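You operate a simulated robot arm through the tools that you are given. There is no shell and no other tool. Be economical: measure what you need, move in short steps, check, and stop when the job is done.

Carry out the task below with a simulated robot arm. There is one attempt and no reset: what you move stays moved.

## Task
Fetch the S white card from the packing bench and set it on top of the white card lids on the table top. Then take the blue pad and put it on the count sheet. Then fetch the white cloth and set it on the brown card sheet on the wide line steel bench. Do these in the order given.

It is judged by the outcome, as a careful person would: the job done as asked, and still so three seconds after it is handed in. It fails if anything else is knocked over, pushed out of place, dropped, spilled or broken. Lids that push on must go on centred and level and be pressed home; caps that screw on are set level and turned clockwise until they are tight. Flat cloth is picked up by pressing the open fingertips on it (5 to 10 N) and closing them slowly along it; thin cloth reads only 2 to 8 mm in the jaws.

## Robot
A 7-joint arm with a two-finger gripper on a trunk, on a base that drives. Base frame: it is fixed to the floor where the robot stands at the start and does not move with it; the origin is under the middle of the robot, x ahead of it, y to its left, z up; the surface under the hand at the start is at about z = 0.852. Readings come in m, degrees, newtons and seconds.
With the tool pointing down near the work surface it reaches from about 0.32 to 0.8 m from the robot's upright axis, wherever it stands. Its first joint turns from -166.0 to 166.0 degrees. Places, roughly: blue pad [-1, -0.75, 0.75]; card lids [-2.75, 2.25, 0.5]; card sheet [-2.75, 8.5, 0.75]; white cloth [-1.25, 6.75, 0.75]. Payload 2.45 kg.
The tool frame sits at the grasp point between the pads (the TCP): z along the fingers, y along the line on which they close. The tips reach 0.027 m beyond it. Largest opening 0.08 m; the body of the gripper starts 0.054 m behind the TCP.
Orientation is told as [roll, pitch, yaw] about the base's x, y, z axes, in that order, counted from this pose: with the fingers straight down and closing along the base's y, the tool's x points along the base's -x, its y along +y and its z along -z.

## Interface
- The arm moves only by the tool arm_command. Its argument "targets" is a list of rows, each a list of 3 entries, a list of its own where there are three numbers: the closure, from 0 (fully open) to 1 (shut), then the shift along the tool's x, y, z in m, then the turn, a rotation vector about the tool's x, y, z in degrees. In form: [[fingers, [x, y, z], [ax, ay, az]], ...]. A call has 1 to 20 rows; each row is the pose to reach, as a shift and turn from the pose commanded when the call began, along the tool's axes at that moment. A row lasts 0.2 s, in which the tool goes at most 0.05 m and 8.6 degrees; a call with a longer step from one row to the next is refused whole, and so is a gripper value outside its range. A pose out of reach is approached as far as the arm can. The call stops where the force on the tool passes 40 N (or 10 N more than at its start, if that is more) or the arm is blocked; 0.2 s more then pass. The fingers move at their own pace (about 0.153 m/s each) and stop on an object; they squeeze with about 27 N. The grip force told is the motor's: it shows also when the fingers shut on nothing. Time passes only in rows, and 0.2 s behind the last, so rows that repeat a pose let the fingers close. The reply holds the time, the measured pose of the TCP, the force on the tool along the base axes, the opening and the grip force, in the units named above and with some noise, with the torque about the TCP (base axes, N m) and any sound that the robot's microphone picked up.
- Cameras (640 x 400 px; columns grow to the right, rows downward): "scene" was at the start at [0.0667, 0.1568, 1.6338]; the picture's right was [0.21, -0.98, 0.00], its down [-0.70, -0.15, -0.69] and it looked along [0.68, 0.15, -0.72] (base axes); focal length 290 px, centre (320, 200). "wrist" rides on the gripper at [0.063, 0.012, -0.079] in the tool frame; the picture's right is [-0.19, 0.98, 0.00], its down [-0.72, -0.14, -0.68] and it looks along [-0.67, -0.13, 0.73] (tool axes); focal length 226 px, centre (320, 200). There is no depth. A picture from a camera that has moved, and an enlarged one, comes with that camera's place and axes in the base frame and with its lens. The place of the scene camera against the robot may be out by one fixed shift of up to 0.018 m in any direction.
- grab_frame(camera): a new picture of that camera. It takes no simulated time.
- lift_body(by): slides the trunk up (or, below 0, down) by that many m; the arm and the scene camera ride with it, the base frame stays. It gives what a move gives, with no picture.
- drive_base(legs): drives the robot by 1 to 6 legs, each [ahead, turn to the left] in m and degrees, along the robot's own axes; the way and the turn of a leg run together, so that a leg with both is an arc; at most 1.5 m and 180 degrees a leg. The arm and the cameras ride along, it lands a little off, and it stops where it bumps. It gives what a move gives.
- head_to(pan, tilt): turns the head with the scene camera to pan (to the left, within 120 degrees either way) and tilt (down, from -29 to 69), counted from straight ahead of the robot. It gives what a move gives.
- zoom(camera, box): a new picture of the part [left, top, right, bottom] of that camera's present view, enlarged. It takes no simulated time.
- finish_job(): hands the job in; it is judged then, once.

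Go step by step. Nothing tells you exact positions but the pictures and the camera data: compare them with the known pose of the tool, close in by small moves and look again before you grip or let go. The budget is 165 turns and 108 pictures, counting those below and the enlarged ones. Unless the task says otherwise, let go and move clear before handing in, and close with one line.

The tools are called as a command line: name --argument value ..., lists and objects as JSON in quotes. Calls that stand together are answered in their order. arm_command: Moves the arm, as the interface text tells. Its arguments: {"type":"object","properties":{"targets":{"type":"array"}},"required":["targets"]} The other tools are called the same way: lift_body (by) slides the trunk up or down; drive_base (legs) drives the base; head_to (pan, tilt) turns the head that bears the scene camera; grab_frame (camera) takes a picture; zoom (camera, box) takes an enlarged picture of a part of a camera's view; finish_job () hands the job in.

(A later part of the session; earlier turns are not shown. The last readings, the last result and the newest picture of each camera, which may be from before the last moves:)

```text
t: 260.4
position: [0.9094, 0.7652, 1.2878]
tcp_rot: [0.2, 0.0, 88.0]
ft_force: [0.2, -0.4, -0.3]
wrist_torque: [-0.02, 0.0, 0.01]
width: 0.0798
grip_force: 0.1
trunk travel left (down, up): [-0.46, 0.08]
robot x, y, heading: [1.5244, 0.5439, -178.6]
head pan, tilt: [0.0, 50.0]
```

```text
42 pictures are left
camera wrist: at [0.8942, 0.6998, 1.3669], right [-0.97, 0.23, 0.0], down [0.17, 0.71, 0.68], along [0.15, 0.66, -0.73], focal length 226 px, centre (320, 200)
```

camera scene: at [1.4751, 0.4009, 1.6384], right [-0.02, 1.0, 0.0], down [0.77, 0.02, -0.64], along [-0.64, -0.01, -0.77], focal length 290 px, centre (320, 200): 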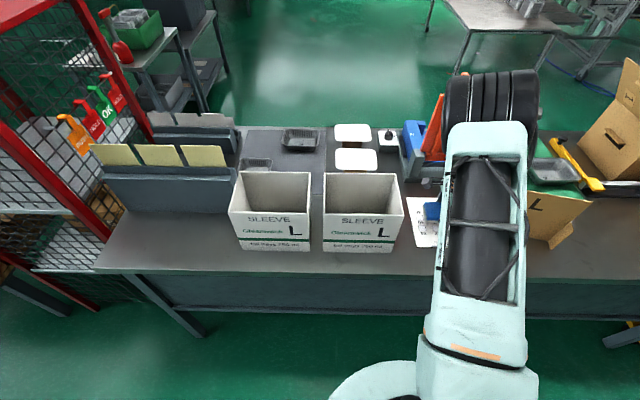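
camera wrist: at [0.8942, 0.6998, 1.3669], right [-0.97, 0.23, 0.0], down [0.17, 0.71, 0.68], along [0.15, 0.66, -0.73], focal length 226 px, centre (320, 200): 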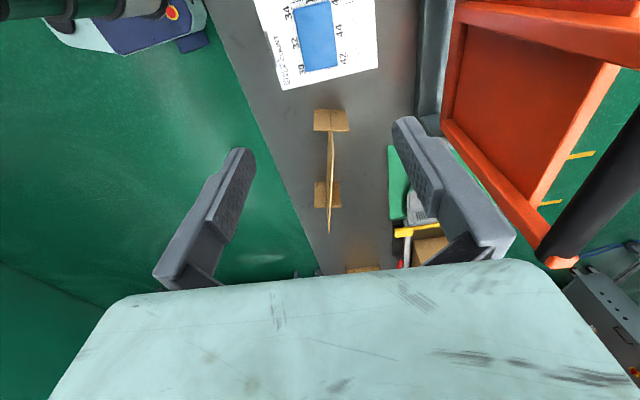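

The blue pad sits well on the count sheet. Now I reverse out and return along the same route towards the cloth.

drive_base --legs '[[-0.28, 0], [0, 89], [1.5, 0], [1.4, 0], [0, -91], [1.5, 0]]'

```text
t: 290.9
position: [-0.2321, -2.1637, 1.2878]
tcp_rot: [0.1, 0.0, 88.3]
ft_force: [0.6, 0.5, -0.1]
wrist_torque: [-0.02, -0.03, -0.01]
width: 0.0801
grip_force: 0.1
trunk travel left (down, up): [-0.46, 0.08]
robot x, y, heading: [0.3828, -2.3811, -178.5]
head pan, tilt: [0.0, 50.0]
```

drive_base --legs '[[1.4, 0], [1.28, 0], [0, -91.5], [1.15, 0], [1.0, 0]]'

```text
t: 318.4
position: [-2.0548, 0.3166, 1.289]
tcp_rot: [0.2, 0.0, -4.2]
ft_force: [-0.3, -1.1, -0.4]
wrist_torque: [-0.02, -0.01, -0.01]
width: 0.0797
grip_force: 0.1
trunk travel left (down, up): [-0.46, 0.08]
robot x, y, heading: [-2.2993, -0.2869, 88.9]
head pan, tilt: [0.0, 50.0]
```

drive_base --legs '[[0, -52.7], [0.9, 0], [0.77, 0], [0, 48], [1.0, 0], [1.0, 0]]'

head_to --pan 15 --tilt 25

grab_frame --camera "scene"

```text
t: 341.0
position: [-0.4529, 3.2566, 1.2881]
tcp_rot: [0.1, 0.0, -9.1]
ft_force: [0.7, -0.4, 0.0]
wrist_torque: [-0.01, -0.02, 0.0]
width: 0.08
grip_force: 0.0
trunk travel left (down, up): [-0.46, 0.08]
robot x, y, heading: [-0.7514, 2.6761, 83.8]
head pan, tilt: [0.0, 50.0]
```

```text
t: 341.9
position: [-0.4535, 3.2555, 1.2879]
tcp_rot: [0.2, 0.0, -9.2]
ft_force: [-0.2, 0.0, 0.5]
wrist_torque: [-0.03, 0.02, 0.01]
width: 0.08
grip_force: 0.0
trunk travel left (down, up): [-0.46, 0.08]
robot x, y, heading: [-0.7508, 2.6753, 84.2]
head pan, tilt: [15.0, 25.0]
```

```text
41 pictures are left
camera scene: at [-0.8981, 2.7612, 1.8758], right [0.99, 0.16, 0.0], down [0.07, -0.42, -0.91], along [-0.14, 0.89, -0.42], focal length 290 px, centre (320, 200)
```

scene: 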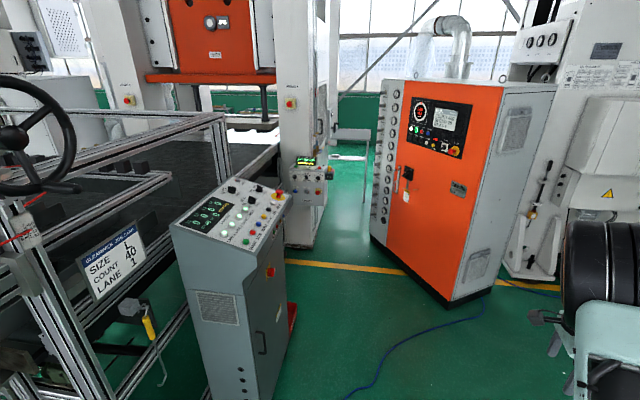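

The way to the cloth table seems to be the gap between the press pillar and the orange cabinet. I'll tuck the hand to the middle, drive nearer and measure the gap.

arm_command --targets '[[0, [-0.04, 0.03, 0], [0, 0, 0]], [0, [-0.08, 0.06, 0], [0, 0, 0]], [0, [-0.12, 0.09, 0], [0, 0, 0]], [0, [-0.16, 0.12, 0], [0, 0, 0]], [0, [-0.2, 0.14, 0], [0, 0, 0]], [0, [-0.23, 0.16, 0], [0, 0, 0]]]'

drive_base --legs '[[0, 9], [1.5, 0]]'

head_to --pan 10 --tilt 35

grab_frame --camera "scene"

```text
t: 343.3
position: [-0.2724, 3.3256, 1.2856]
tcp_rot: [0.1, 0.1, -9.2]
ft_force: [0.1, -0.3, -0.5]
wrist_torque: [-0.02, -0.01, 0.01]
width: 0.0801
grip_force: 0.0
out of reach, approached as far as the arm can: row 4, 5, 6
trunk travel left (down, up): [-0.46, 0.08]
robot x, y, heading: [-0.7511, 2.6741, 84.2]
head pan, tilt: [15.0, 25.0]
```

```text
t: 351.3
position: [-0.4641, 4.862, 1.2846]
tcp_rot: [0.3, 0.0, 0.3]
ft_force: [1.5, -0.4, 0.3]
wrist_torque: [-0.01, -0.02, 0.01]
width: 0.0801
grip_force: 0.2
trunk travel left (down, up): [-0.46, 0.08]
robot x, y, heading: [-0.8285, 4.1441, 93.2]
head pan, tilt: [15.0, 25.0]
```

```text
t: 352.0
position: [-0.4659, 4.8609, 1.2847]
tcp_rot: [0.2, 0.0, 0.1]
ft_force: [0.1, 0.6, -0.2]
wrist_torque: [0.02, 0.03, 0.02]
width: 0.0801
grip_force: 0.1
trunk travel left (down, up): [-0.46, 0.08]
robot x, y, heading: [-0.8308, 4.1405, 93.5]
head pan, tilt: [10.0, 35.0]
```

```text
40 pictures are left
camera scene: at [-0.9812, 4.1993, 1.8602], right [0.97, 0.23, 0.0], down [0.13, -0.56, -0.82], along [-0.19, 0.8, -0.57], focal length 290 px, centre (320, 200)
```

scene: 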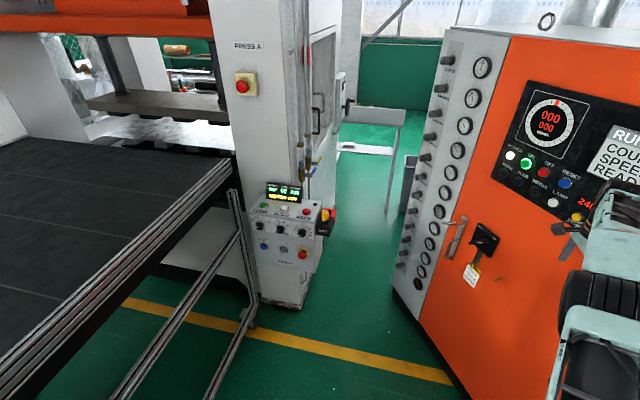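

My hand shift went the wrong way (outwards); I'll bring it in properly. The gap here is only ~0.65 m, so I'll back out and inspect the way round to the left of the presses instead.

arm_command --targets '[[0, [0.035, -0.03, 0], [0, 0, 0]], [0, [0.07, -0.06, 0], [0, 0, 0]], [0, [0.105, -0.09, 0], [0, 0, 0]], [0, [0.14, -0.12, 0], [0, 0, 0]], [0, [0.175, -0.15, 0], [0, 0, 0]], [0, [0.21, -0.18, 0], [0, 0, 0]], [0, [0.245, -0.21, 0], [0, 0, 0]], [0, [0.28, -0.24, 0], [0, 0, 0]], [0, [0.315, -0.25, 0], [0, 0, 0]], [0, [0.34, -0.25, 0], [0, 0, 0]]]'

drive_base --legs '[[-1.5, 0], [-1.5, 0], [0, 90], [1.5, 0], [1.5, 0], [0.3, 0]]'

head_to --pan -90 --tilt 22

grab_frame --camera "scene"

```text
t: 354.2
position: [-0.8041, 4.6096, 1.2837]
tcp_rot: [0.2, 0.0, 0.1]
ft_force: [-0.4, -0.6, 0.2]
wrist_torque: [0.06, -0.01, 0.03]
width: 0.08
grip_force: 0.0
trunk travel left (down, up): [-0.46, 0.08]
robot x, y, heading: [-0.8313, 4.1397, 93.4]
head pan, tilt: [10.0, 35.0]
```

```text
t: 388.3
position: [-4.5352, 1.2536, 1.283]
tcp_rot: [0.2, 0.0, 86.2]
ft_force: [-0.2, -0.3, 0.5]
wrist_torque: [0.07, -0.01, -0.02]
width: 0.0801
grip_force: 0.0
trunk travel left (down, up): [-0.46, 0.08]
robot x, y, heading: [-4.0717, 1.1973, 179.6]
head pan, tilt: [10.0, 35.0]
```

```text
t: 390.1
position: [-4.5335, 1.2531, 1.2835]
tcp_rot: [0.1, 0.0, 86.2]
ft_force: [0.0, -0.5, -0.3]
wrist_torque: [-0.02, 0.0, 0.0]
width: 0.0798
grip_force: 0.1
trunk travel left (down, up): [-0.46, 0.08]
robot x, y, heading: [-4.0687, 1.1948, 179.5]
head pan, tilt: [-90.0, 22.0]
```

```text
39 pictures are left
camera scene: at [-4.0411, 1.1474, 1.8807], right [1.0, -0.01, 0.0], down [0.0, -0.37, -0.93], along [0.01, 0.93, -0.37], focal length 290 px, centre (320, 200)
```

scene: 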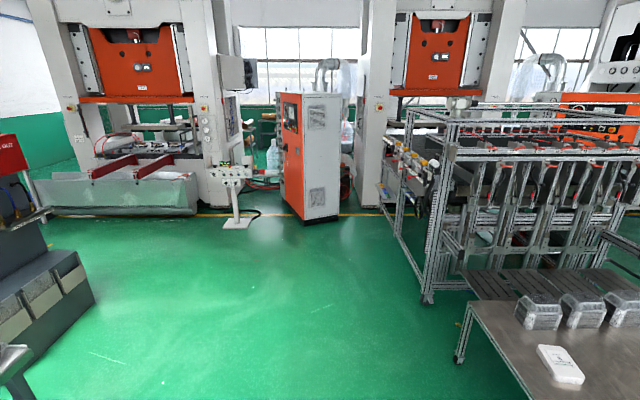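

Zooming into the gap between the second orange cabinet and the press.

zoom --camera "scene" --box '[200, 80, 420, 240]'

zoom --camera "scene" --box '[0, 80, 220, 240]'

```text
2.50 times, centred on (310, 160) of scene
camera zoom: at [-4.0411, 1.1474, 1.8807], right [1.0, -0.01, 0.0], down [0.0, -0.37, -0.93], along [0.01, 0.93, -0.37], focal length 726 px, centre (345, 300)
```

zoom: 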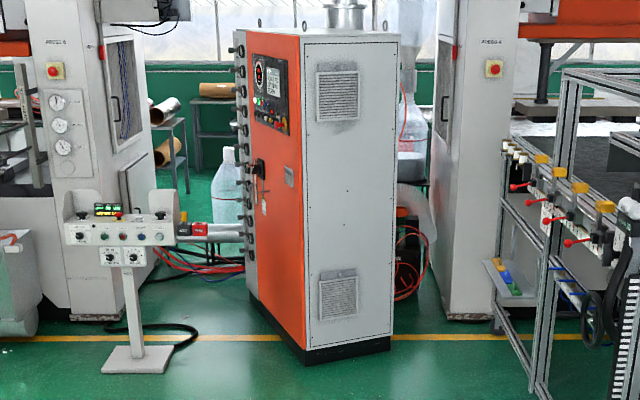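

```text
2.50 times, centred on (110, 160) of scene
camera zoom: at [-4.0411, 1.1474, 1.8807], right [1.0, -0.01, 0.0], down [0.0, -0.37, -0.93], along [0.01, 0.93, -0.37], focal length 726 px, centre (845, 300)
```

zoom: 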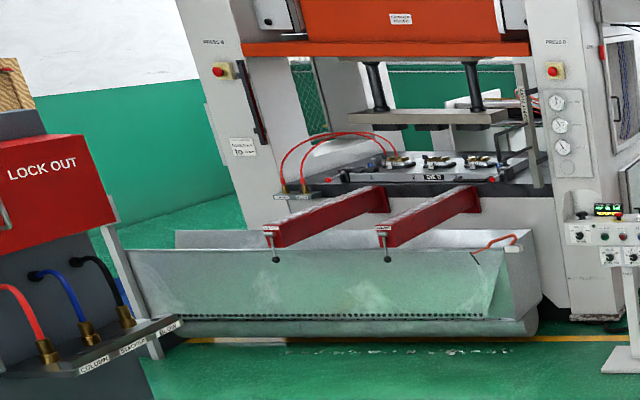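

The gaps between machines are narrow, but left of press B (x < -8.7) it's about 2 m wide. Looking west to plan that route.

head_to --pan -30 --tilt 18

grab_frame --camera "scene"

```text
t: 391.4
position: [-4.5324, 1.2536, 1.284]
tcp_rot: [0.2, 0.0, 86.2]
ft_force: [-0.3, 0.2, 0.2]
wrist_torque: [0.02, -0.02, 0.0]
width: 0.08
grip_force: 0.0
trunk travel left (down, up): [-0.46, 0.08]
robot x, y, heading: [-4.064, 1.198, 179.3]
head pan, tilt: [-30.0, 18.0]
```

```text
36 pictures are left
camera scene: at [-4.1223, 1.1022, 1.8872], right [0.51, 0.86, 0.0], down [0.27, -0.16, -0.95], along [-0.82, 0.49, -0.31], focal length 290 px, centre (320, 200)
```

scene: 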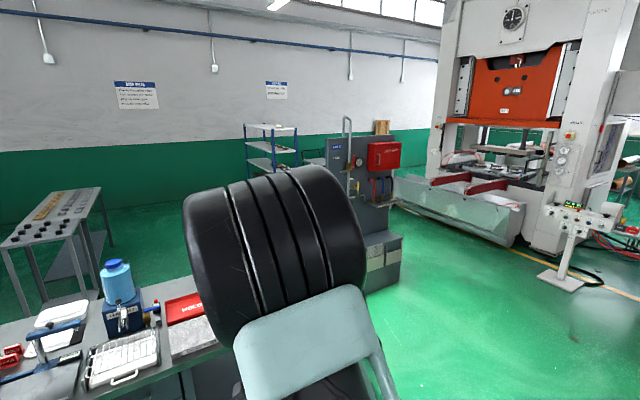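

drive_base --legs '[[0, -73.3], [1.5, 0], [1.5, 0], [0.25, 0], [0, 72], [1.3, 0]]'

head_to --pan -20 --tilt 20

grab_frame --camera "scene"

```text
t: 420.0
position: [-6.7954, 4.3814, 1.2845]
tcp_rot: [0.2, 0.0, 87.6]
ft_force: [-0.3, 0.0, -0.5]
wrist_torque: [0.03, -0.03, 0.01]
width: 0.0799
grip_force: 0.1
trunk travel left (down, up): [-0.46, 0.08]
robot x, y, heading: [-6.3261, 4.3335, -179.5]
head pan, tilt: [-30.0, 18.0]
```

```text
t: 420.7
position: [-6.7939, 4.3827, 1.2839]
tcp_rot: [0.2, 0.0, 87.6]
ft_force: [-0.1, -0.3, 0.1]
wrist_torque: [0.01, -0.02, 0.01]
width: 0.0799
grip_force: 0.0
trunk travel left (down, up): [-0.46, 0.08]
robot x, y, heading: [-6.3245, 4.3354, -179.4]
head pan, tilt: [-20.0, 20.0]
```

```text
35 pictures are left
camera scene: at [-6.3859, 4.2257, 1.884], right [0.33, 0.94, 0.0], down [0.32, -0.11, -0.94], along [-0.89, 0.31, -0.34], focal length 290 px, centre (320, 200)
```

scene: 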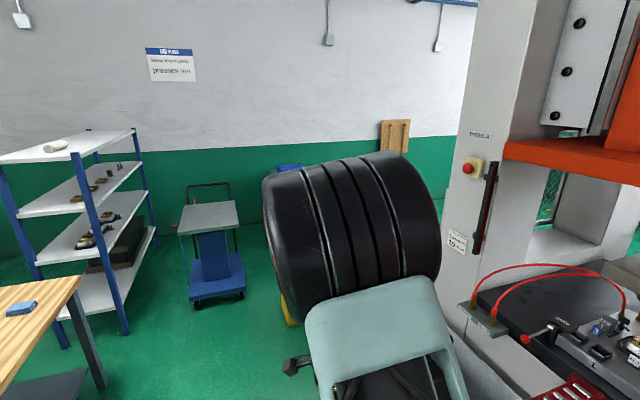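

drive_base --legs '[[1.3, 0]]'

head_to --pan -58 --tilt 25

grab_frame --camera "scene"

```text
t: 427.4
position: [-8.1325, 4.3731, 1.2827]
tcp_rot: [0.3, 0.0, 87.3]
ft_force: [0.2, 0.5, -0.3]
wrist_torque: [0.01, 0.02, 0.0]
width: 0.08
grip_force: 0.1
trunk travel left (down, up): [-0.46, 0.08]
robot x, y, heading: [-7.6669, 4.3224, -179.8]
head pan, tilt: [-20.0, 20.0]
```

```text
t: 428.5
position: [-8.1314, 4.3726, 1.2837]
tcp_rot: [0.2, 0.1, 87.2]
ft_force: [-0.7, 0.1, -0.1]
wrist_torque: [0.0, 0.0, -0.01]
width: 0.0798
grip_force: 0.2
trunk travel left (down, up): [-0.46, 0.08]
robot x, y, heading: [-7.6676, 4.3229, -179.9]
head pan, tilt: [-58.0, 25.0]
```

```text
34 pictures are left
camera scene: at [-7.6868, 4.2592, 1.8759], right [0.84, 0.54, 0.0], down [0.23, -0.36, -0.91], along [-0.49, 0.77, -0.42], focal length 290 px, centre (320, 200)
```

scene: 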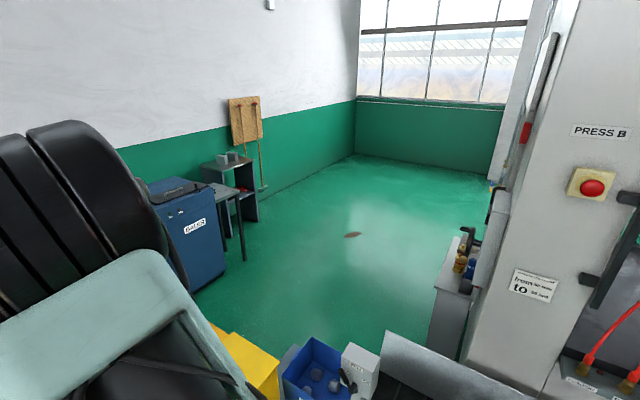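

West is cluttered and too narrow. The east side (between the barrel bench and the east wall, ~1 m, then ~2 m past press C) looks the widest, so I'll take the long way round.

drive_base --legs '[[-1.3, 0], [-1.3, 0], [0, 105.4], [1.5, 0], [1.5, 0], [0.25, 0]]'

drive_base --legs '[[0, 37.5], [1.2, 0], [1.12, 0], [0, -53], [1.2, 0], [0.95, 0]]'

```text
t: 444.1
position: [-5.2777, 3.9382, 1.2833]
tcp_rot: [0.3, 0.1, 157.0]
ft_force: [-0.5, 0.0, -0.1]
wrist_torque: [0.0, -0.01, -0.03]
width: 0.0801
grip_force: 0.0
trunk travel left (down, up): [-0.46, 0.08]
robot x, y, heading: [-5.066, 4.3595, -110.6]
head pan, tilt: [-58.0, 25.0]
stopped in leg 3: the robot was blocked; the commanded pose is now the measured one
```

```text
t: 444.8
position: [-5.2764, 3.9388, 1.2836]
tcp_rot: [0.3, 0.0, 156.9]
ft_force: [-0.7, 0.4, 0.1]
wrist_torque: [0.04, -0.01, 0.0]
width: 0.0803
grip_force: 0.1
trunk travel left (down, up): [-0.46, 0.08]
robot x, y, heading: [-5.0715, 4.3602, -110.5]
head pan, tilt: [-58.0, 25.0]
stopped in leg 1: the robot was blocked; the commanded pose is now the measured one
```

Blocked while turning — the rear may touch the console stand. Looking back there.

head_to --pan -120 --tilt 50

grab_frame --camera "scene"

head_to --pan 120 --tilt 50

grab_frame --camera "scene"

```text
t: 446.1
position: [-5.2773, 3.9392, 1.2836]
tcp_rot: [0.2, 0.0, 157.0]
ft_force: [0.0, 0.4, 0.2]
wrist_torque: [0.05, -0.02, 0.02]
width: 0.0799
grip_force: 0.1
trunk travel left (down, up): [-0.46, 0.08]
robot x, y, heading: [-5.0679, 4.361, -111.0]
head pan, tilt: [-120.0, 50.0]
```

```text
33 pictures are left
camera scene: at [-4.9726, 4.3876, 1.8384], right [0.77, 0.63, 0.0], down [0.49, -0.59, -0.64], along [-0.41, 0.5, -0.77], focal length 290 px, centre (320, 200)
```

scene: 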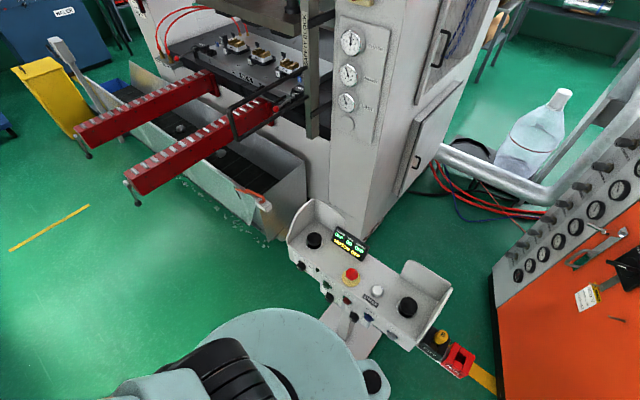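

```text
t: 449.5
position: [-5.2772, 3.9388, 1.2834]
tcp_rot: [0.2, 0.1, 157.0]
ft_force: [-0.4, 0.0, -0.1]
wrist_torque: [0.02, 0.02, 0.01]
width: 0.0798
grip_force: 0.0
trunk travel left (down, up): [-0.46, 0.08]
robot x, y, heading: [-5.0696, 4.3599, -110.4]
head pan, tilt: [120.0, 50.0]
```

```text
32 pictures are left
camera scene: at [-4.8477, 4.3406, 1.8384], right [0.16, -0.99, 0.0], down [-0.76, -0.12, -0.64], along [0.63, 0.1, -0.77], focal length 290 px, centre (320, 200)
```

scene: 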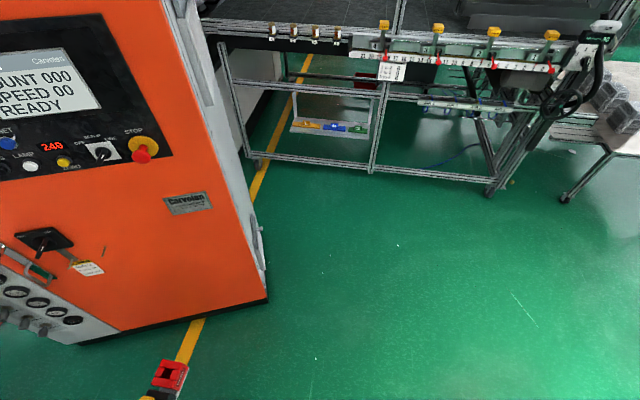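

Very near the console stand. Driving forward, away from it, before turning on.

drive_base --legs '[[0.6, 0]]'

drive_base --legs '[[0, 43], [1.5, 0], [1.3, 0]]'

```text
t: 452.9
position: [-5.4825, 3.37, 1.2843]
tcp_rot: [0.2, 0.1, 157.6]
ft_force: [0.2, -0.1, -1.0]
wrist_torque: [0.03, 0.01, 0.03]
width: 0.0799
grip_force: 0.0
trunk travel left (down, up): [-0.46, 0.08]
robot x, y, heading: [-5.2778, 3.7929, -110.1]
head pan, tilt: [120.0, 50.0]
```

```text
t: 468.4
position: [-4.0531, 0.7988, 1.2848]
tcp_rot: [0.2, 0.1, -158.6]
ft_force: [0.4, -0.7, -0.1]
wrist_torque: [0.0, -0.02, -0.01]
width: 0.08
grip_force: 0.0
trunk travel left (down, up): [-0.46, 0.08]
robot x, y, heading: [-4.2043, 1.2476, -66.1]
head pan, tilt: [120.0, 50.0]
```

drive_base --legs '[[0, 28], [1.2, 0], [1.15, 0], [0, -52], [1.1, 0], [1.05, 0]]'

drive_base --legs '[[0, 90], [1.4, 0], [1.4, 0], [1.4, 0]]'

```text
t: 493.9
position: [-2.4308, -2.8049, 1.2847]
tcp_rot: [0.3, 0.1, 176.6]
ft_force: [-0.6, -0.5, 0.0]
wrist_torque: [0.0, 0.01, -0.02]
width: 0.08
grip_force: 0.1
trunk travel left (down, up): [-0.46, 0.08]
robot x, y, heading: [-2.3735, -2.3366, -91.1]
head pan, tilt: [120.0, 50.0]
```

```text
t: 518.1
position: [2.2951, -2.4248, 1.2837]
tcp_rot: [0.2, 0.0, -94.2]
ft_force: [-0.2, 1.3, 0.2]
wrist_torque: [-0.02, 0.07, -0.02]
width: 0.0797
grip_force: 0.1
trunk travel left (down, up): [-0.46, 0.08]
robot x, y, heading: [1.8302, -2.3671, -1.6]
head pan, tilt: [120.0, 50.0]
```

drive_base --legs '[[0, 74], [1.5, 0], [1.5, 0], [0.2, 0]]'

head_to --pan 8 --tilt 20

grab_frame --camera "scene"

```text
t: 536.9
position: [2.856, 1.1283, 1.283]
tcp_rot: [0.1, 0.0, -18.0]
ft_force: [0.5, 0.6, 0.5]
wrist_torque: [-0.06, 0.02, 0.04]
width: 0.08
grip_force: 0.1
trunk travel left (down, up): [-0.46, 0.08]
robot x, y, heading: [2.6877, 0.6922, 74.5]
head pan, tilt: [120.0, 50.0]
```

```text
t: 538.8
position: [2.8564, 1.1275, 1.2839]
tcp_rot: [0.2, 0.0, -17.9]
ft_force: [0.5, -1.0, 0.2]
wrist_torque: [0.03, 0.03, -0.03]
width: 0.0798
grip_force: 0.0
trunk travel left (down, up): [-0.46, 0.08]
robot x, y, heading: [2.687, 0.6897, 74.6]
head pan, tilt: [8.0, 20.0]
```

```text
31 pictures are left
camera scene: at [2.5659, 0.7997, 1.8839], right [0.99, -0.13, 0.0], down [-0.04, -0.34, -0.94], along [0.12, 0.93, -0.34], focal length 290 px, centre (320, 200)
```

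scene: 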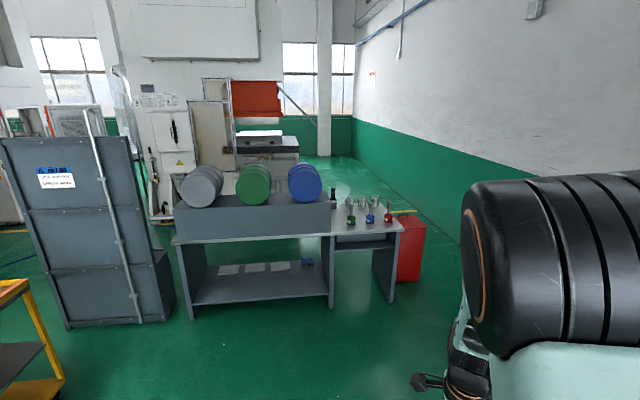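

The way right of the barrel bench is ~0.87 m wide (x 4.0–4.87). I'll line up on x≈4.42 and pass north.

drive_base --legs '[[0, -35.9], [1.0, 0], [0.6, 0], [0, 22.3], [0.97, 0]]'

head_to --pan 15 --tilt 38

grab_frame --camera "scene"

```text
t: 554.6
position: [4.6499, 2.9457, 1.284]
tcp_rot: [0.1, 0.1, -30.4]
ft_force: [-0.1, -0.1, -0.3]
wrist_torque: [-0.03, -0.03, 0.0]
width: 0.0799
grip_force: 0.0
trunk travel left (down, up): [-0.46, 0.08]
robot x, y, heading: [4.3871, 2.5553, 62.2]
head pan, tilt: [8.0, 20.0]
```

```text
t: 555.5
position: [4.6495, 2.9455, 1.2838]
tcp_rot: [0.2, 0.0, -30.4]
ft_force: [-0.4, -0.7, -0.4]
wrist_torque: [0.01, -0.03, 0.01]
width: 0.0799
grip_force: 0.1
trunk travel left (down, up): [-0.46, 0.08]
robot x, y, heading: [4.3911, 2.5533, 62.2]
head pan, tilt: [15.0, 38.0]
```

```text
30 pictures are left
camera scene: at [4.2846, 2.6879, 1.8556], right [0.97, -0.22, 0.0], down [-0.14, -0.6, -0.79], along [0.18, 0.77, -0.62], focal length 290 px, centre (320, 200)
```

scene: 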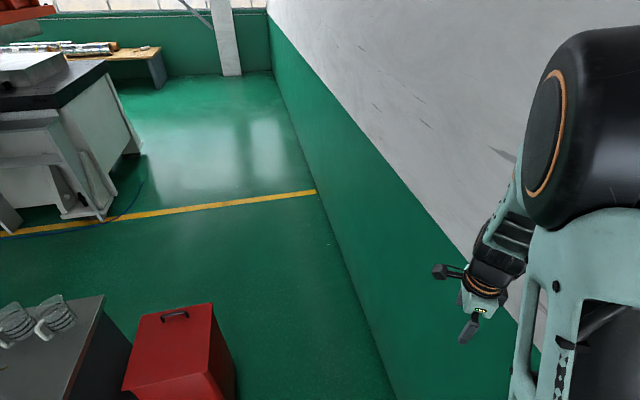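

drive_base --legs '[[0, 27.5], [1.3, 0], [1.0, 0]]'

head_to --pan 40 --tilt 22

grab_frame --camera "scene"

```text
t: 568.1
position: [4.466, 5.3032, 1.2837]
tcp_rot: [0.2, 0.0, -3.0]
ft_force: [-0.8, 0.2, -0.3]
wrist_torque: [0.03, 0.0, 0.02]
width: 0.08
grip_force: 0.0
trunk travel left (down, up): [-0.46, 0.08]
robot x, y, heading: [4.4157, 4.8373, 89.2]
head pan, tilt: [15.0, 38.0]
```

```text
t: 569.0
position: [4.4656, 5.3033, 1.2839]
tcp_rot: [0.2, 0.0, -3.0]
ft_force: [0.6, 0.1, 0.2]
wrist_torque: [-0.01, 0.01, 0.02]
width: 0.0799
grip_force: 0.1
trunk travel left (down, up): [-0.46, 0.08]
robot x, y, heading: [4.414, 4.8362, 89.6]
head pan, tilt: [40.0, 22.0]
```

```text
29 pictures are left
camera scene: at [4.2229, 4.8897, 1.8807], right [0.77, 0.63, 0.0], down [0.24, -0.29, -0.93], along [-0.59, 0.72, -0.38], focal length 290 px, centre (320, 200)
```

scene: 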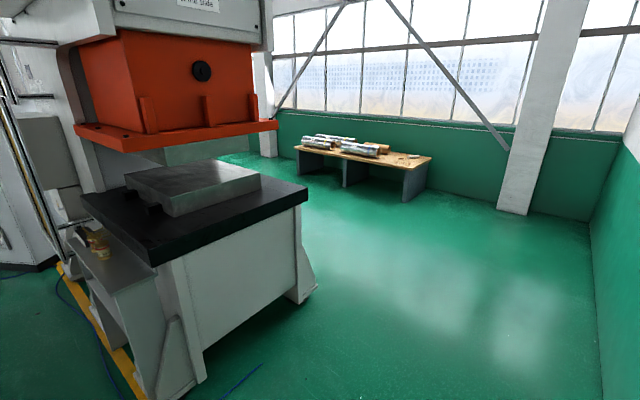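

Open behind press C. Going north to y≈7.8 and then west behind the presses.

drive_base --legs '[[0, 4.5], [1.5, 0], [1.4, 0], [0, 86], [1.5, 0]]'

head_to --pan 15 --tilt 22

grab_frame --camera "scene"

```text
t: 594.4
position: [2.2358, 7.7783, 1.2855]
tcp_rot: [0.2, -0.1, 88.3]
ft_force: [0.6, 0.0, 0.7]
wrist_torque: [-0.02, -0.02, -0.02]
width: 0.0801
grip_force: 0.0
trunk travel left (down, up): [-0.46, 0.08]
robot x, y, heading: [2.7022, 7.7373, -179.4]
head pan, tilt: [40.0, 22.0]
```

```text
t: 595.3
position: [2.2366, 7.7795, 1.2847]
tcp_rot: [0.2, 0.0, 88.3]
ft_force: [0.6, 0.0, -0.5]
wrist_torque: [0.01, 0.02, -0.02]
width: 0.0801
grip_force: 0.0
trunk travel left (down, up): [-0.46, 0.08]
robot x, y, heading: [2.7049, 7.7401, -179.4]
head pan, tilt: [15.0, 22.0]
```

```text
28 pictures are left
camera scene: at [2.6439, 7.5732, 1.8807], right [-0.27, 0.96, 0.0], down [0.36, 0.1, -0.93], along [-0.89, -0.25, -0.37], focal length 290 px, centre (320, 200)
```

scene: 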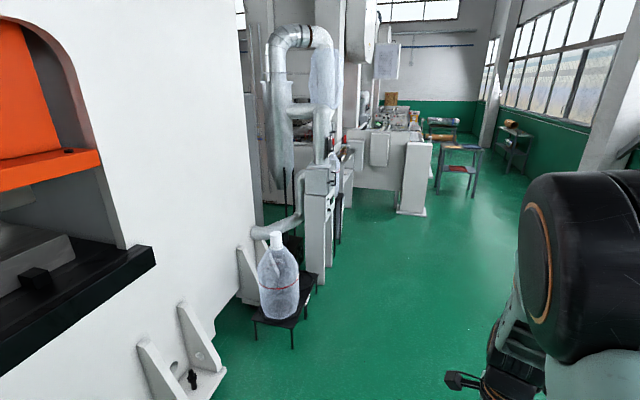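

zoom --camera "scene" --box '[280, 80, 540, 240]'

```text
2.46 times, centred on (410, 160) of scene
camera zoom: at [2.6439, 7.5732, 1.8807], right [-0.27, 0.96, 0.0], down [0.36, 0.1, -0.93], along [-0.89, -0.25, -0.37], focal length 714 px, centre (98, 298)
```

zoom: 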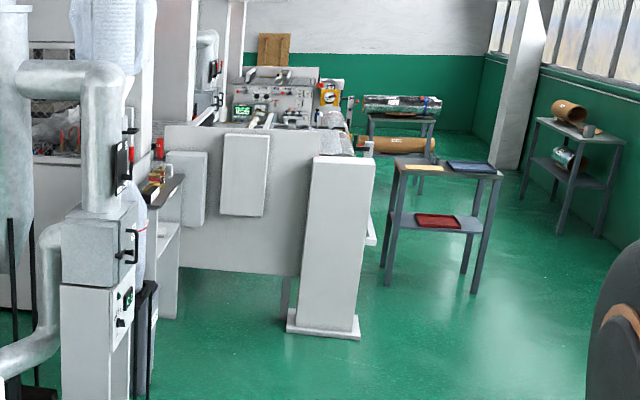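

The small table near (-3.0, 8.5) carries the brown sheet. The cloth should be on the bench near (-1.3, 6.75). Driving further west for a closer look.

drive_base --legs '[[1.3, 0], [1.1, 0]]'

head_to --pan 28 --tilt 32

grab_frame --camera "scene"

```text
t: 607.1
position: [-0.1672, 7.7243, 1.2842]
tcp_rot: [0.1, 0.0, 88.6]
ft_force: [0.6, -0.6, -0.1]
wrist_torque: [0.03, -0.02, 0.02]
width: 0.0803
grip_force: 0.0
trunk travel left (down, up): [-0.46, 0.08]
robot x, y, heading: [0.3017, 7.6874, -178.7]
head pan, tilt: [15.0, 22.0]
```

```text
t: 607.8
position: [-0.1664, 7.7251, 1.2844]
tcp_rot: [0.2, -0.1, 88.6]
ft_force: [0.1, -0.3, -0.1]
wrist_torque: [0.02, -0.02, 0.03]
width: 0.0801
grip_force: 0.1
trunk travel left (down, up): [-0.46, 0.08]
robot x, y, heading: [0.2999, 7.6858, -179.1]
head pan, tilt: [28.0, 32.0]
```

```text
26 pictures are left
camera scene: at [0.2517, 7.5029, 1.8648], right [-0.48, 0.87, 0.0], down [0.46, 0.26, -0.85], along [-0.74, -0.41, -0.53], focal length 290 px, centre (320, 200)
```

scene: 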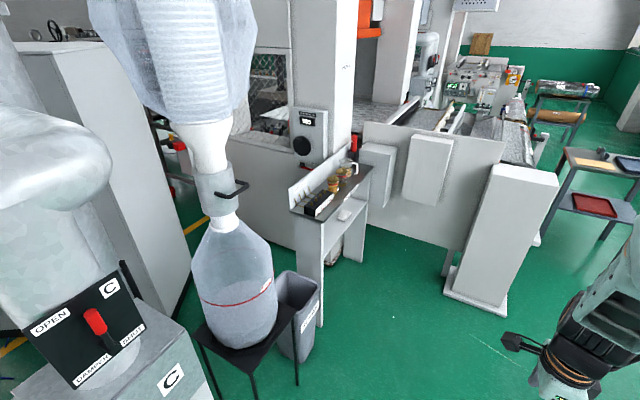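

The bench at about (-1.25, 6.85) holds small items; the white patch there may be the cloth. Zooming.

zoom --camera "scene" --box '[280, 145, 390, 245]'

```text
4.00 times, centred on (335, 195) of scene
camera zoom: at [0.2517, 7.5029, 1.8648], right [-0.48, 0.87, 0.0], down [0.46, 0.26, -0.85], along [-0.74, -0.41, -0.53], focal length 1161 px, centre (260, 220)
```

zoom: 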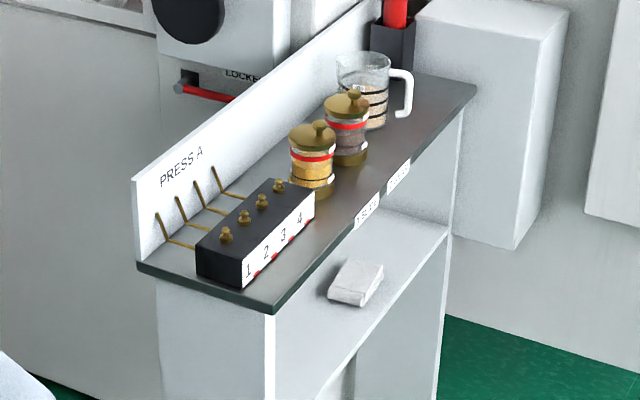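

The folded white cloth lies on the lower shelf (z≈0.7) of the press-A ledge bench, ~7 cm inside the counter's edge. I'll stand in front of it facing -y, starting from (-1.2, 8.3).

drive_base --legs '[[0, -23], [0.9, 0], [0.75, 0], [0, 112]]'

head_to --pan 0 --tilt 35

grab_frame --camera "scene"

```text
t: 622.2
position: [-1.285, 7.841, 1.2838]
tcp_rot: [0.2, -0.1, 175.8]
ft_force: [-0.5, 0.9, -1.5]
wrist_torque: [-0.03, 0.04, -0.03]
width: 0.0798
grip_force: 0.1
trunk travel left (down, up): [-0.46, 0.08]
robot x, y, heading: [-1.2237, 8.307, -91.9]
head pan, tilt: [28.0, 32.0]
```

```text
t: 623.1
position: [-1.2845, 7.8405, 1.2844]
tcp_rot: [0.1, 0.0, 175.8]
ft_force: [-0.3, -0.3, -0.5]
wrist_torque: [-0.01, 0.02, 0.01]
width: 0.0801
grip_force: 0.1
trunk travel left (down, up): [-0.46, 0.08]
robot x, y, heading: [-1.221, 8.3058, -92.0]
head pan, tilt: [0.0, 35.0]
```

```text
24 pictures are left
camera scene: at [-1.0783, 8.233, 1.8601], right [-1.0, 0.03, 0.0], down [0.02, 0.57, -0.82], along [-0.02, -0.82, -0.57], focal length 290 px, centre (320, 200)
```

scene: 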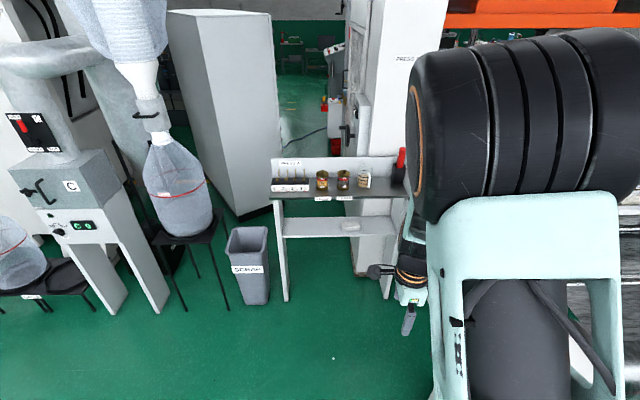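

Triangulated: cloth centre ≈(-1.303, 6.828), top z≈0.667; shelf 0.655; counter edge y≈6.918, underside ≈0.93. I'll drive up, and turn the hand so the fingers close along x.

drive_base --legs '[[0.83, 0]]'

arm_command --targets '[[0, [-0.003, -0.011, 0.01], [0, 0, -8.3]], [0, [-0.006, -0.022, 0.02], [0, 0, -16.6]], [0, [-0.009, -0.033, 0.03], [0, 0, -24.9]], [0, [-0.012, -0.044, 0.04], [0, 0, -33.2]], [0, [-0.015, -0.055, 0.05], [0, 0, -41.5]], [0, [-0.018, -0.066, 0.06], [0, 0, -49.8]], [0, [-0.021, -0.077, 0.07], [0, 0, -58.1]], [0, [-0.024, -0.088, 0.08], [0, 0, -66.4]], [0, [-0.026, -0.1, 0.09], [0, 0, -74.7]], [0, [-0.028, -0.11, 0.1], [0, 0, -83]], [0, [-0.029, -0.118, 0.1], [0, 0, -85.8]]]'

```text
t: 627.6
position: [-1.2991, 7.002, 1.2844]
tcp_rot: [0.2, 0.0, 176.5]
ft_force: [-1.3, 0.1, -0.1]
wrist_torque: [-0.01, 0.02, 0.02]
width: 0.08
grip_force: 0.0
trunk travel left (down, up): [-0.46, 0.08]
robot x, y, heading: [-1.2456, 7.4696, -91.0]
head pan, tilt: [0.0, 35.0]
```

```text
t: 630.0
position: [-1.3217, 7.1239, 1.1838]
tcp_rot: [0.1, -0.1, -97.6]
ft_force: [0.3, 0.4, 1.0]
wrist_torque: [0.0, -0.01, 0.0]
width: 0.08
grip_force: 0.0
trunk travel left (down, up): [-0.46, 0.08]
robot x, y, heading: [-1.2432, 7.4705, -90.8]
head pan, tilt: [0.0, 35.0]
```

lift_body --by -0.3

arm_command --targets '[[0, [0, 0, 0], [0, 0, -7.6]]]'

arm_command --targets '[[0, [-0.02, 0.004, 0.006], [0, -6.4, 0]], [0, [-0.045, 0.008, 0.013], [0, -12.8, 0]], [0, [-0.07, 0.012, 0.019], [0, -19, 0]], [0, [-0.095, 0.015, 0.025], [0, -25.4, 0]], [0, [-0.12, 0.017, 0.032], [0, -31.8, 0]], [0, [-0.154, 0.019, 0.038], [0, -38, 0]]]'

grab_frame --camera "wrist"

grab_frame --camera "scene"

```text
t: 633.0
position: [-1.3208, 7.124, 0.8839]
tcp_rot: [0.1, -0.2, -97.7]
ft_force: [-0.4, 0.1, -0.6]
wrist_torque: [0.0, -0.02, 0.01]
width: 0.0803
grip_force: 0.0
trunk travel left (down, up): [-0.16, 0.38]
robot x, y, heading: [-1.2461, 7.4704, -91.1]
head pan, tilt: [0.0, 35.0]
```

```text
t: 633.4
position: [-1.3199, 7.1231, 0.8836]
tcp_rot: [0.0, -0.2, -90.0]
ft_force: [0.4, -0.7, 0.5]
wrist_torque: [0.01, 0.0, -0.03]
width: 0.0801
grip_force: 0.1
trunk travel left (down, up): [-0.16, 0.38]
robot x, y, heading: [-1.2434, 7.4688, -90.9]
head pan, tilt: [0.0, 35.0]
```

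```text
t: 634.8
position: [-1.3004, 6.9684, 0.8457]
tcp_rot: [0.0, -38.3, -90.1]
ft_force: [-0.2, -0.5, -0.2]
wrist_torque: [0.01, 0.0, -0.01]
width: 0.0801
grip_force: 0.0
trunk travel left (down, up): [-0.16, 0.38]
robot x, y, heading: [-1.2445, 7.4698, -91.0]
head pan, tilt: [0.0, 35.0]
```

```text
23 pictures are left
camera wrist: at [-1.2885, 7.0648, 0.8685], right [0.98, -0.15, 0.12], down [-0.14, -0.14, 0.98], along [-0.13, -0.98, -0.16], focal length 226 px, centre (320, 200)
```

wrist: 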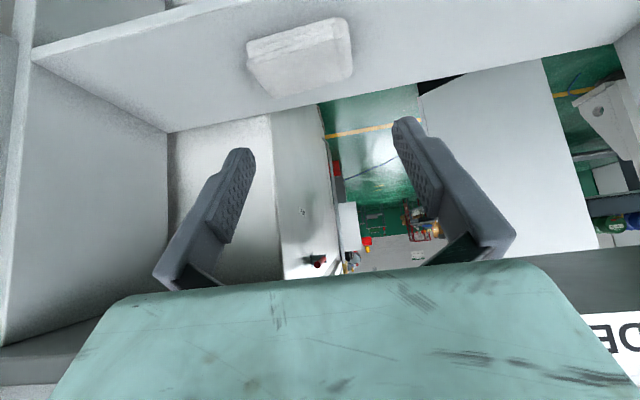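

```text
22 pictures are left
camera scene: at [-1.098, 7.3985, 1.5601], right [-1.0, 0.02, 0.0], down [0.01, 0.57, -0.82], along [-0.01, -0.82, -0.57], focal length 290 px, centre (320, 200)
```

scene: 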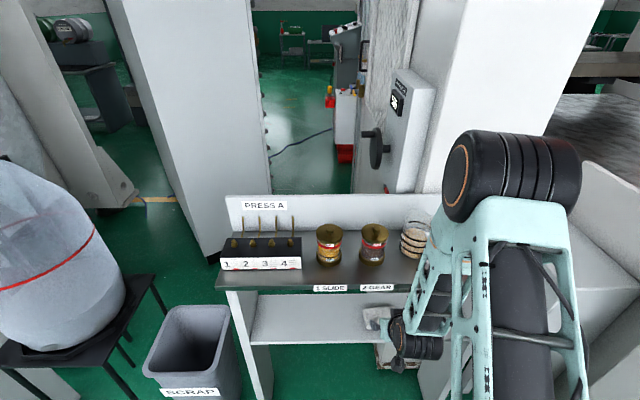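

Cloth refined: x -1.375…-1.265, y 6.79…6.87. The elbow is over the counter items, so I'll back the base 0.15 m to make the arm reach out flatter, then re-extend.

drive_base --legs '[[-0.15, 0]]'

arm_command --targets '[[0, [-0.03, -0.005, 0.023], [0, 0, 0]], [0, [-0.06, -0.01, 0.046], [0, 0, 0]], [0, [-0.09, -0.015, 0.07], [0, 0, 0]], [0, [-0.1166, -0.02, 0.091], [0, 0, 0]]]'

grab_frame --camera "scene"

```text
t: 636.1
position: [-1.3001, 7.1175, 0.8459]
tcp_rot: [0.0, -38.3, -90.1]
ft_force: [-0.7, -0.3, -0.6]
wrist_torque: [-0.04, 0.0, 0.02]
width: 0.0799
grip_force: 0.0
trunk travel left (down, up): [-0.16, 0.38]
robot x, y, heading: [-1.2392, 7.6185, -91.2]
head pan, tilt: [0.0, 35.0]
```

```text
t: 637.1
position: [-1.3193, 6.9693, 0.8466]
tcp_rot: [0.2, -38.1, -90.1]
ft_force: [-0.1, -0.5, -0.2]
wrist_torque: [0.0, 0.03, 0.02]
width: 0.0801
grip_force: 0.0
trunk travel left (down, up): [-0.16, 0.38]
robot x, y, heading: [-1.2403, 7.6174, -90.9]
head pan, tilt: [0.0, 35.0]
```

```text
21 pictures are left
camera scene: at [-1.0953, 7.5481, 1.5601], right [-1.0, 0.02, 0.0], down [0.01, 0.57, -0.82], along [-0.01, -0.82, -0.57], focal length 290 px, centre (320, 200)
```

scene: 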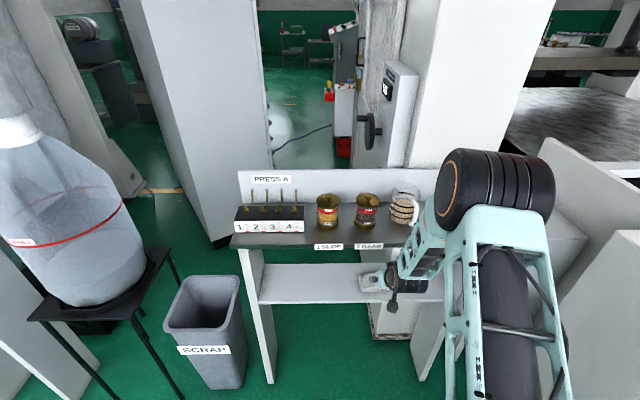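

Elbow is now nearer the robot. Advancing half-way along the tool axis and checking.

arm_command --targets '[[0, [0, 0, 0.03], [0, 0, 0]], [0, [0, 0, 0.06], [0, 0, 0]], [0, [0, 0, 0.1], [0, 0, 0]]]'

grab_frame --camera "scene"

grab_frame --camera "wrist"

```text
t: 637.9
position: [-1.3164, 6.9075, 0.7675]
tcp_rot: [0.1, -38.3, -90.1]
ft_force: [-1.1, -0.3, -0.3]
wrist_torque: [-0.01, -0.01, 0.0]
width: 0.0801
grip_force: 0.1
trunk travel left (down, up): [-0.16, 0.38]
robot x, y, heading: [-1.2433, 7.6183, -91.3]
head pan, tilt: [0.0, 35.0]
```

```text
20 pictures are left
camera scene: at [-1.0951, 7.5482, 1.56], right [-1.0, 0.02, 0.0], down [0.01, 0.57, -0.82], along [-0.02, -0.82, -0.57], focal length 290 px, centre (320, 200)
```

scene: 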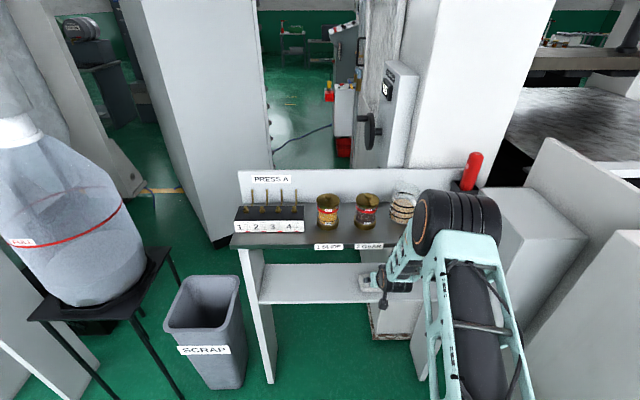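

```text
19 pictures are left
camera wrist: at [-1.3046, 7.0037, 0.7901], right [0.98, -0.15, 0.12], down [-0.14, -0.14, 0.98], along [-0.13, -0.98, -0.16], focal length 226 px, centre (320, 200)
```

wrist: 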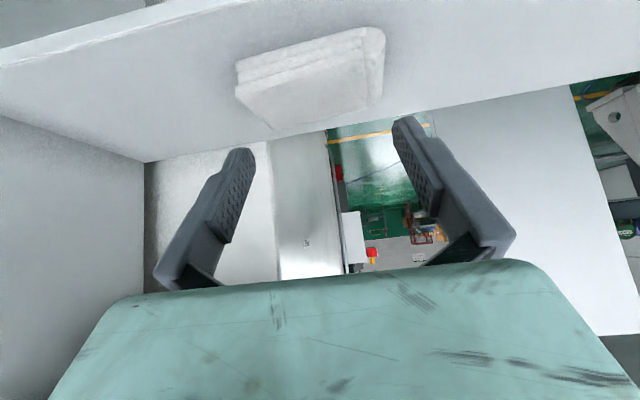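

The elbow is getting close to the counter. I'll retreat, raise the trunk 0.25 m and lower by the arm instead, so the elbow stays higher.

arm_command --targets '[[0, [0, 0, -0.04], [0, 0, 0]], [0, [0, 0, -0.08], [0, 0, 0]], [0, [0, 0, -0.12], [0, 0, 0]], [0, [0, 0, -0.16], [0, 0, 0]]]'

lift_body --by 0.25

arm_command --targets '[[0, [0.022, 0, 0.028], [0, 0, 0]], [0, [0.044, 0, 0.056], [0, 0, 0]], [0, [0.066, 0, 0.084], [0, 0, 0]], [0, [0.088, 0, 0.113], [0, 0, 0]], [0, [0.11, 0, 0.141], [0, 0, 0]], [0, [0.132, 0, 0.169], [0, 0, 0]], [0, [0.154, 0, 0.197], [0, 0, 0]]]'

arm_command --targets '[[0, [0, -0.002, 0.04], [0, 0, 0]], [0, [0, -0.002, 0.08], [0, 0, 0]], [0, [0, -0.002, 0.12], [0, 0, 0]], [0, [0, -0.002, 0.16], [0, 0, 0]]]'

grab_frame --camera "scene"

```text
t: 638.9
position: [-1.3168, 7.0085, 0.8956]
tcp_rot: [0.0, -38.2, -90.2]
ft_force: [-0.5, -0.3, 0.6]
wrist_torque: [0.02, 0.0, 0.04]
width: 0.08
grip_force: 0.0
trunk travel left (down, up): [-0.16, 0.38]
robot x, y, heading: [-1.2445, 7.62, -91.1]
head pan, tilt: [0.0, 35.0]
```

```text
t: 641.5
position: [-1.3165, 7.0091, 1.1456]
tcp_rot: [0.0, -38.2, -90.2]
ft_force: [0.2, 0.7, 0.0]
wrist_torque: [-0.04, 0.01, 0.01]
width: 0.0796
grip_force: 0.0
trunk travel left (down, up): [-0.41, 0.13]
robot x, y, heading: [-1.2414, 7.6217, -91.1]
head pan, tilt: [0.0, 35.0]
```

```text
t: 643.1
position: [-1.3187, 7.0078, 0.8928]
tcp_rot: [0.0, -38.2, -90.1]
ft_force: [-0.3, -0.4, -0.2]
wrist_torque: [0.02, -0.01, -0.03]
width: 0.08
grip_force: 0.2
trunk travel left (down, up): [-0.41, 0.13]
robot x, y, heading: [-1.2428, 7.6217, -91.0]
head pan, tilt: [0.0, 35.0]
```

```text
t: 644.1
position: [-1.322, 6.9084, 0.7692]
tcp_rot: [0.0, -38.2, -90.0]
ft_force: [0.6, -0.1, 0.8]
wrist_torque: [0.02, 0.0, 0.0]
width: 0.0802
grip_force: 0.0
trunk travel left (down, up): [-0.41, 0.13]
robot x, y, heading: [-1.2422, 7.618, -91.3]
head pan, tilt: [0.0, 35.0]
```

```text
18 pictures are left
camera scene: at [-1.0952, 7.5476, 1.81], right [-1.0, 0.02, 0.0], down [0.01, 0.57, -0.82], along [-0.02, -0.82, -0.57], focal length 290 px, centre (320, 200)
```

scene: 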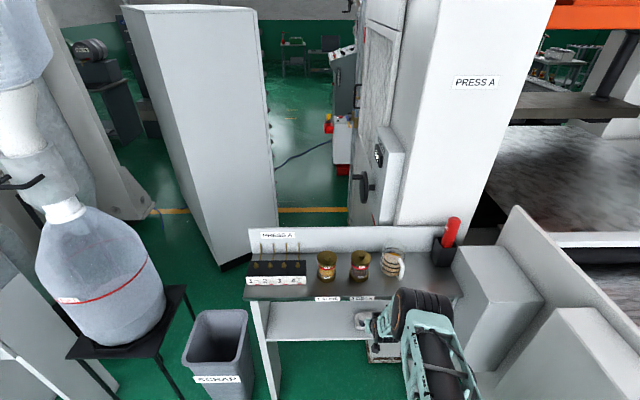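

Elbow now stays in front of the counter. Advancing towards the cloth in small steps, watching the force.

arm_command --targets '[[0, [0, 0, 0.03], [0, 0, 0]], [0, [0, 0, 0.06], [0, 0, 0]], [0, [0, 0, 0.078], [0, 0, 0]]]'

grab_frame --camera "wrist"

```text
t: 644.9
position: [-1.3223, 6.8716, 0.7213]
tcp_rot: [0.0, -38.2, -90.1]
ft_force: [-0.4, -0.9, -0.7]
wrist_torque: [-0.02, 0.03, -0.01]
width: 0.08
grip_force: 0.1
out of reach, approached as far as the arm can: row 3
trunk travel left (down, up): [-0.41, 0.13]
robot x, y, heading: [-1.239, 7.6199, -91.0]
head pan, tilt: [0.0, 35.0]
```

```text
17 pictures are left
camera wrist: at [-1.3087, 6.9693, 0.7442], right [0.98, -0.15, 0.12], down [-0.14, -0.14, 0.98], along [-0.13, -0.98, -0.16], focal length 226 px, centre (320, 200)
```

wrist: 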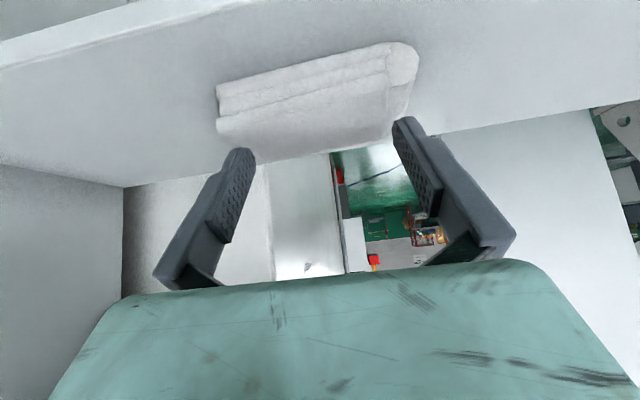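

At the arm's limit in this posture; I'll nudge the base 2.5 cm forward and lower the trunk the last centimetres.

drive_base --legs '[[0.025, 0]]'

lift_body --by -0.018

```text
t: 645.7
position: [-1.3203, 6.8471, 0.7209]
tcp_rot: [0.0, -38.2, -90.1]
ft_force: [0.8, 0.0, 0.6]
wrist_torque: [0.02, 0.02, 0.03]
width: 0.08
grip_force: 0.0
trunk travel left (down, up): [-0.41, 0.13]
robot x, y, heading: [-1.241, 7.5935, -91.1]
head pan, tilt: [0.0, 35.0]
```

```text
t: 646.3
position: [-1.3232, 6.8399, 0.7127]
tcp_rot: [-0.1, -39.3, -90.1]
ft_force: [0.1, -4.8, 11.2]
wrist_torque: [-0.38, -0.16, 0.03]
width: 0.0791
grip_force: 0.0
trunk travel left (down, up): [-0.392, 0.148]
robot x, y, heading: [-1.239, 7.5953, -91.1]
head pan, tilt: [0.0, 35.0]
stopped: the force on the tool passed its limit at 44 N (the readings are from after the stop); the commanded pose is now the measured one
```

Fingertips press the cloth (~11 N). Closing slowly along it.

arm_command --targets '[[0.05, [0, 0, -0.001], [0, 0, 0]], [0.1, [0, 0, -0.001], [0, 0, 0]], [0.15, [0, 0, -0.001], [0, 0, 0]], [0.2, [0, 0, -0.001], [0, 0, 0]], [0.25, [0, 0, -0.001], [0, 0, 0]], [0.3, [0, 0, -0.001], [0, 0, 0]], [0.35, [0, 0, -0.001], [0, 0, 0]], [0.4, [0, 0, -0.001], [0, 0, 0]], [0.45, [0, 0, -0.001], [0, 0, 0]], [0.5, [0, 0, -0.001], [0, 0, 0]]]'

grab_frame --camera "wrist"

```text
t: 648.5
position: [-1.3236, 6.8436, 0.709]
tcp_rot: [-0.1, -39.0, -90.1]
ft_force: [0.1, 0.1, 1.0]
wrist_torque: [-0.01, 0.03, 0.0]
width: 0.0399
grip_force: 0.0
trunk travel left (down, up): [-0.392, 0.148]
robot x, y, heading: [-1.2362, 7.5976, -90.8]
head pan, tilt: [0.0, 35.0]
```

```text
16 pictures are left
camera wrist: at [-1.3097, 6.9408, 0.7312], right [0.98, -0.15, 0.12], down [-0.14, -0.13, 0.98], along [-0.13, -0.98, -0.15], focal length 226 px, centre (320, 200)
```

wrist: 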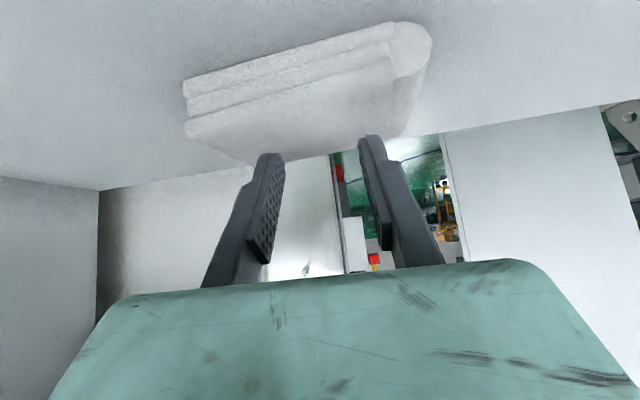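

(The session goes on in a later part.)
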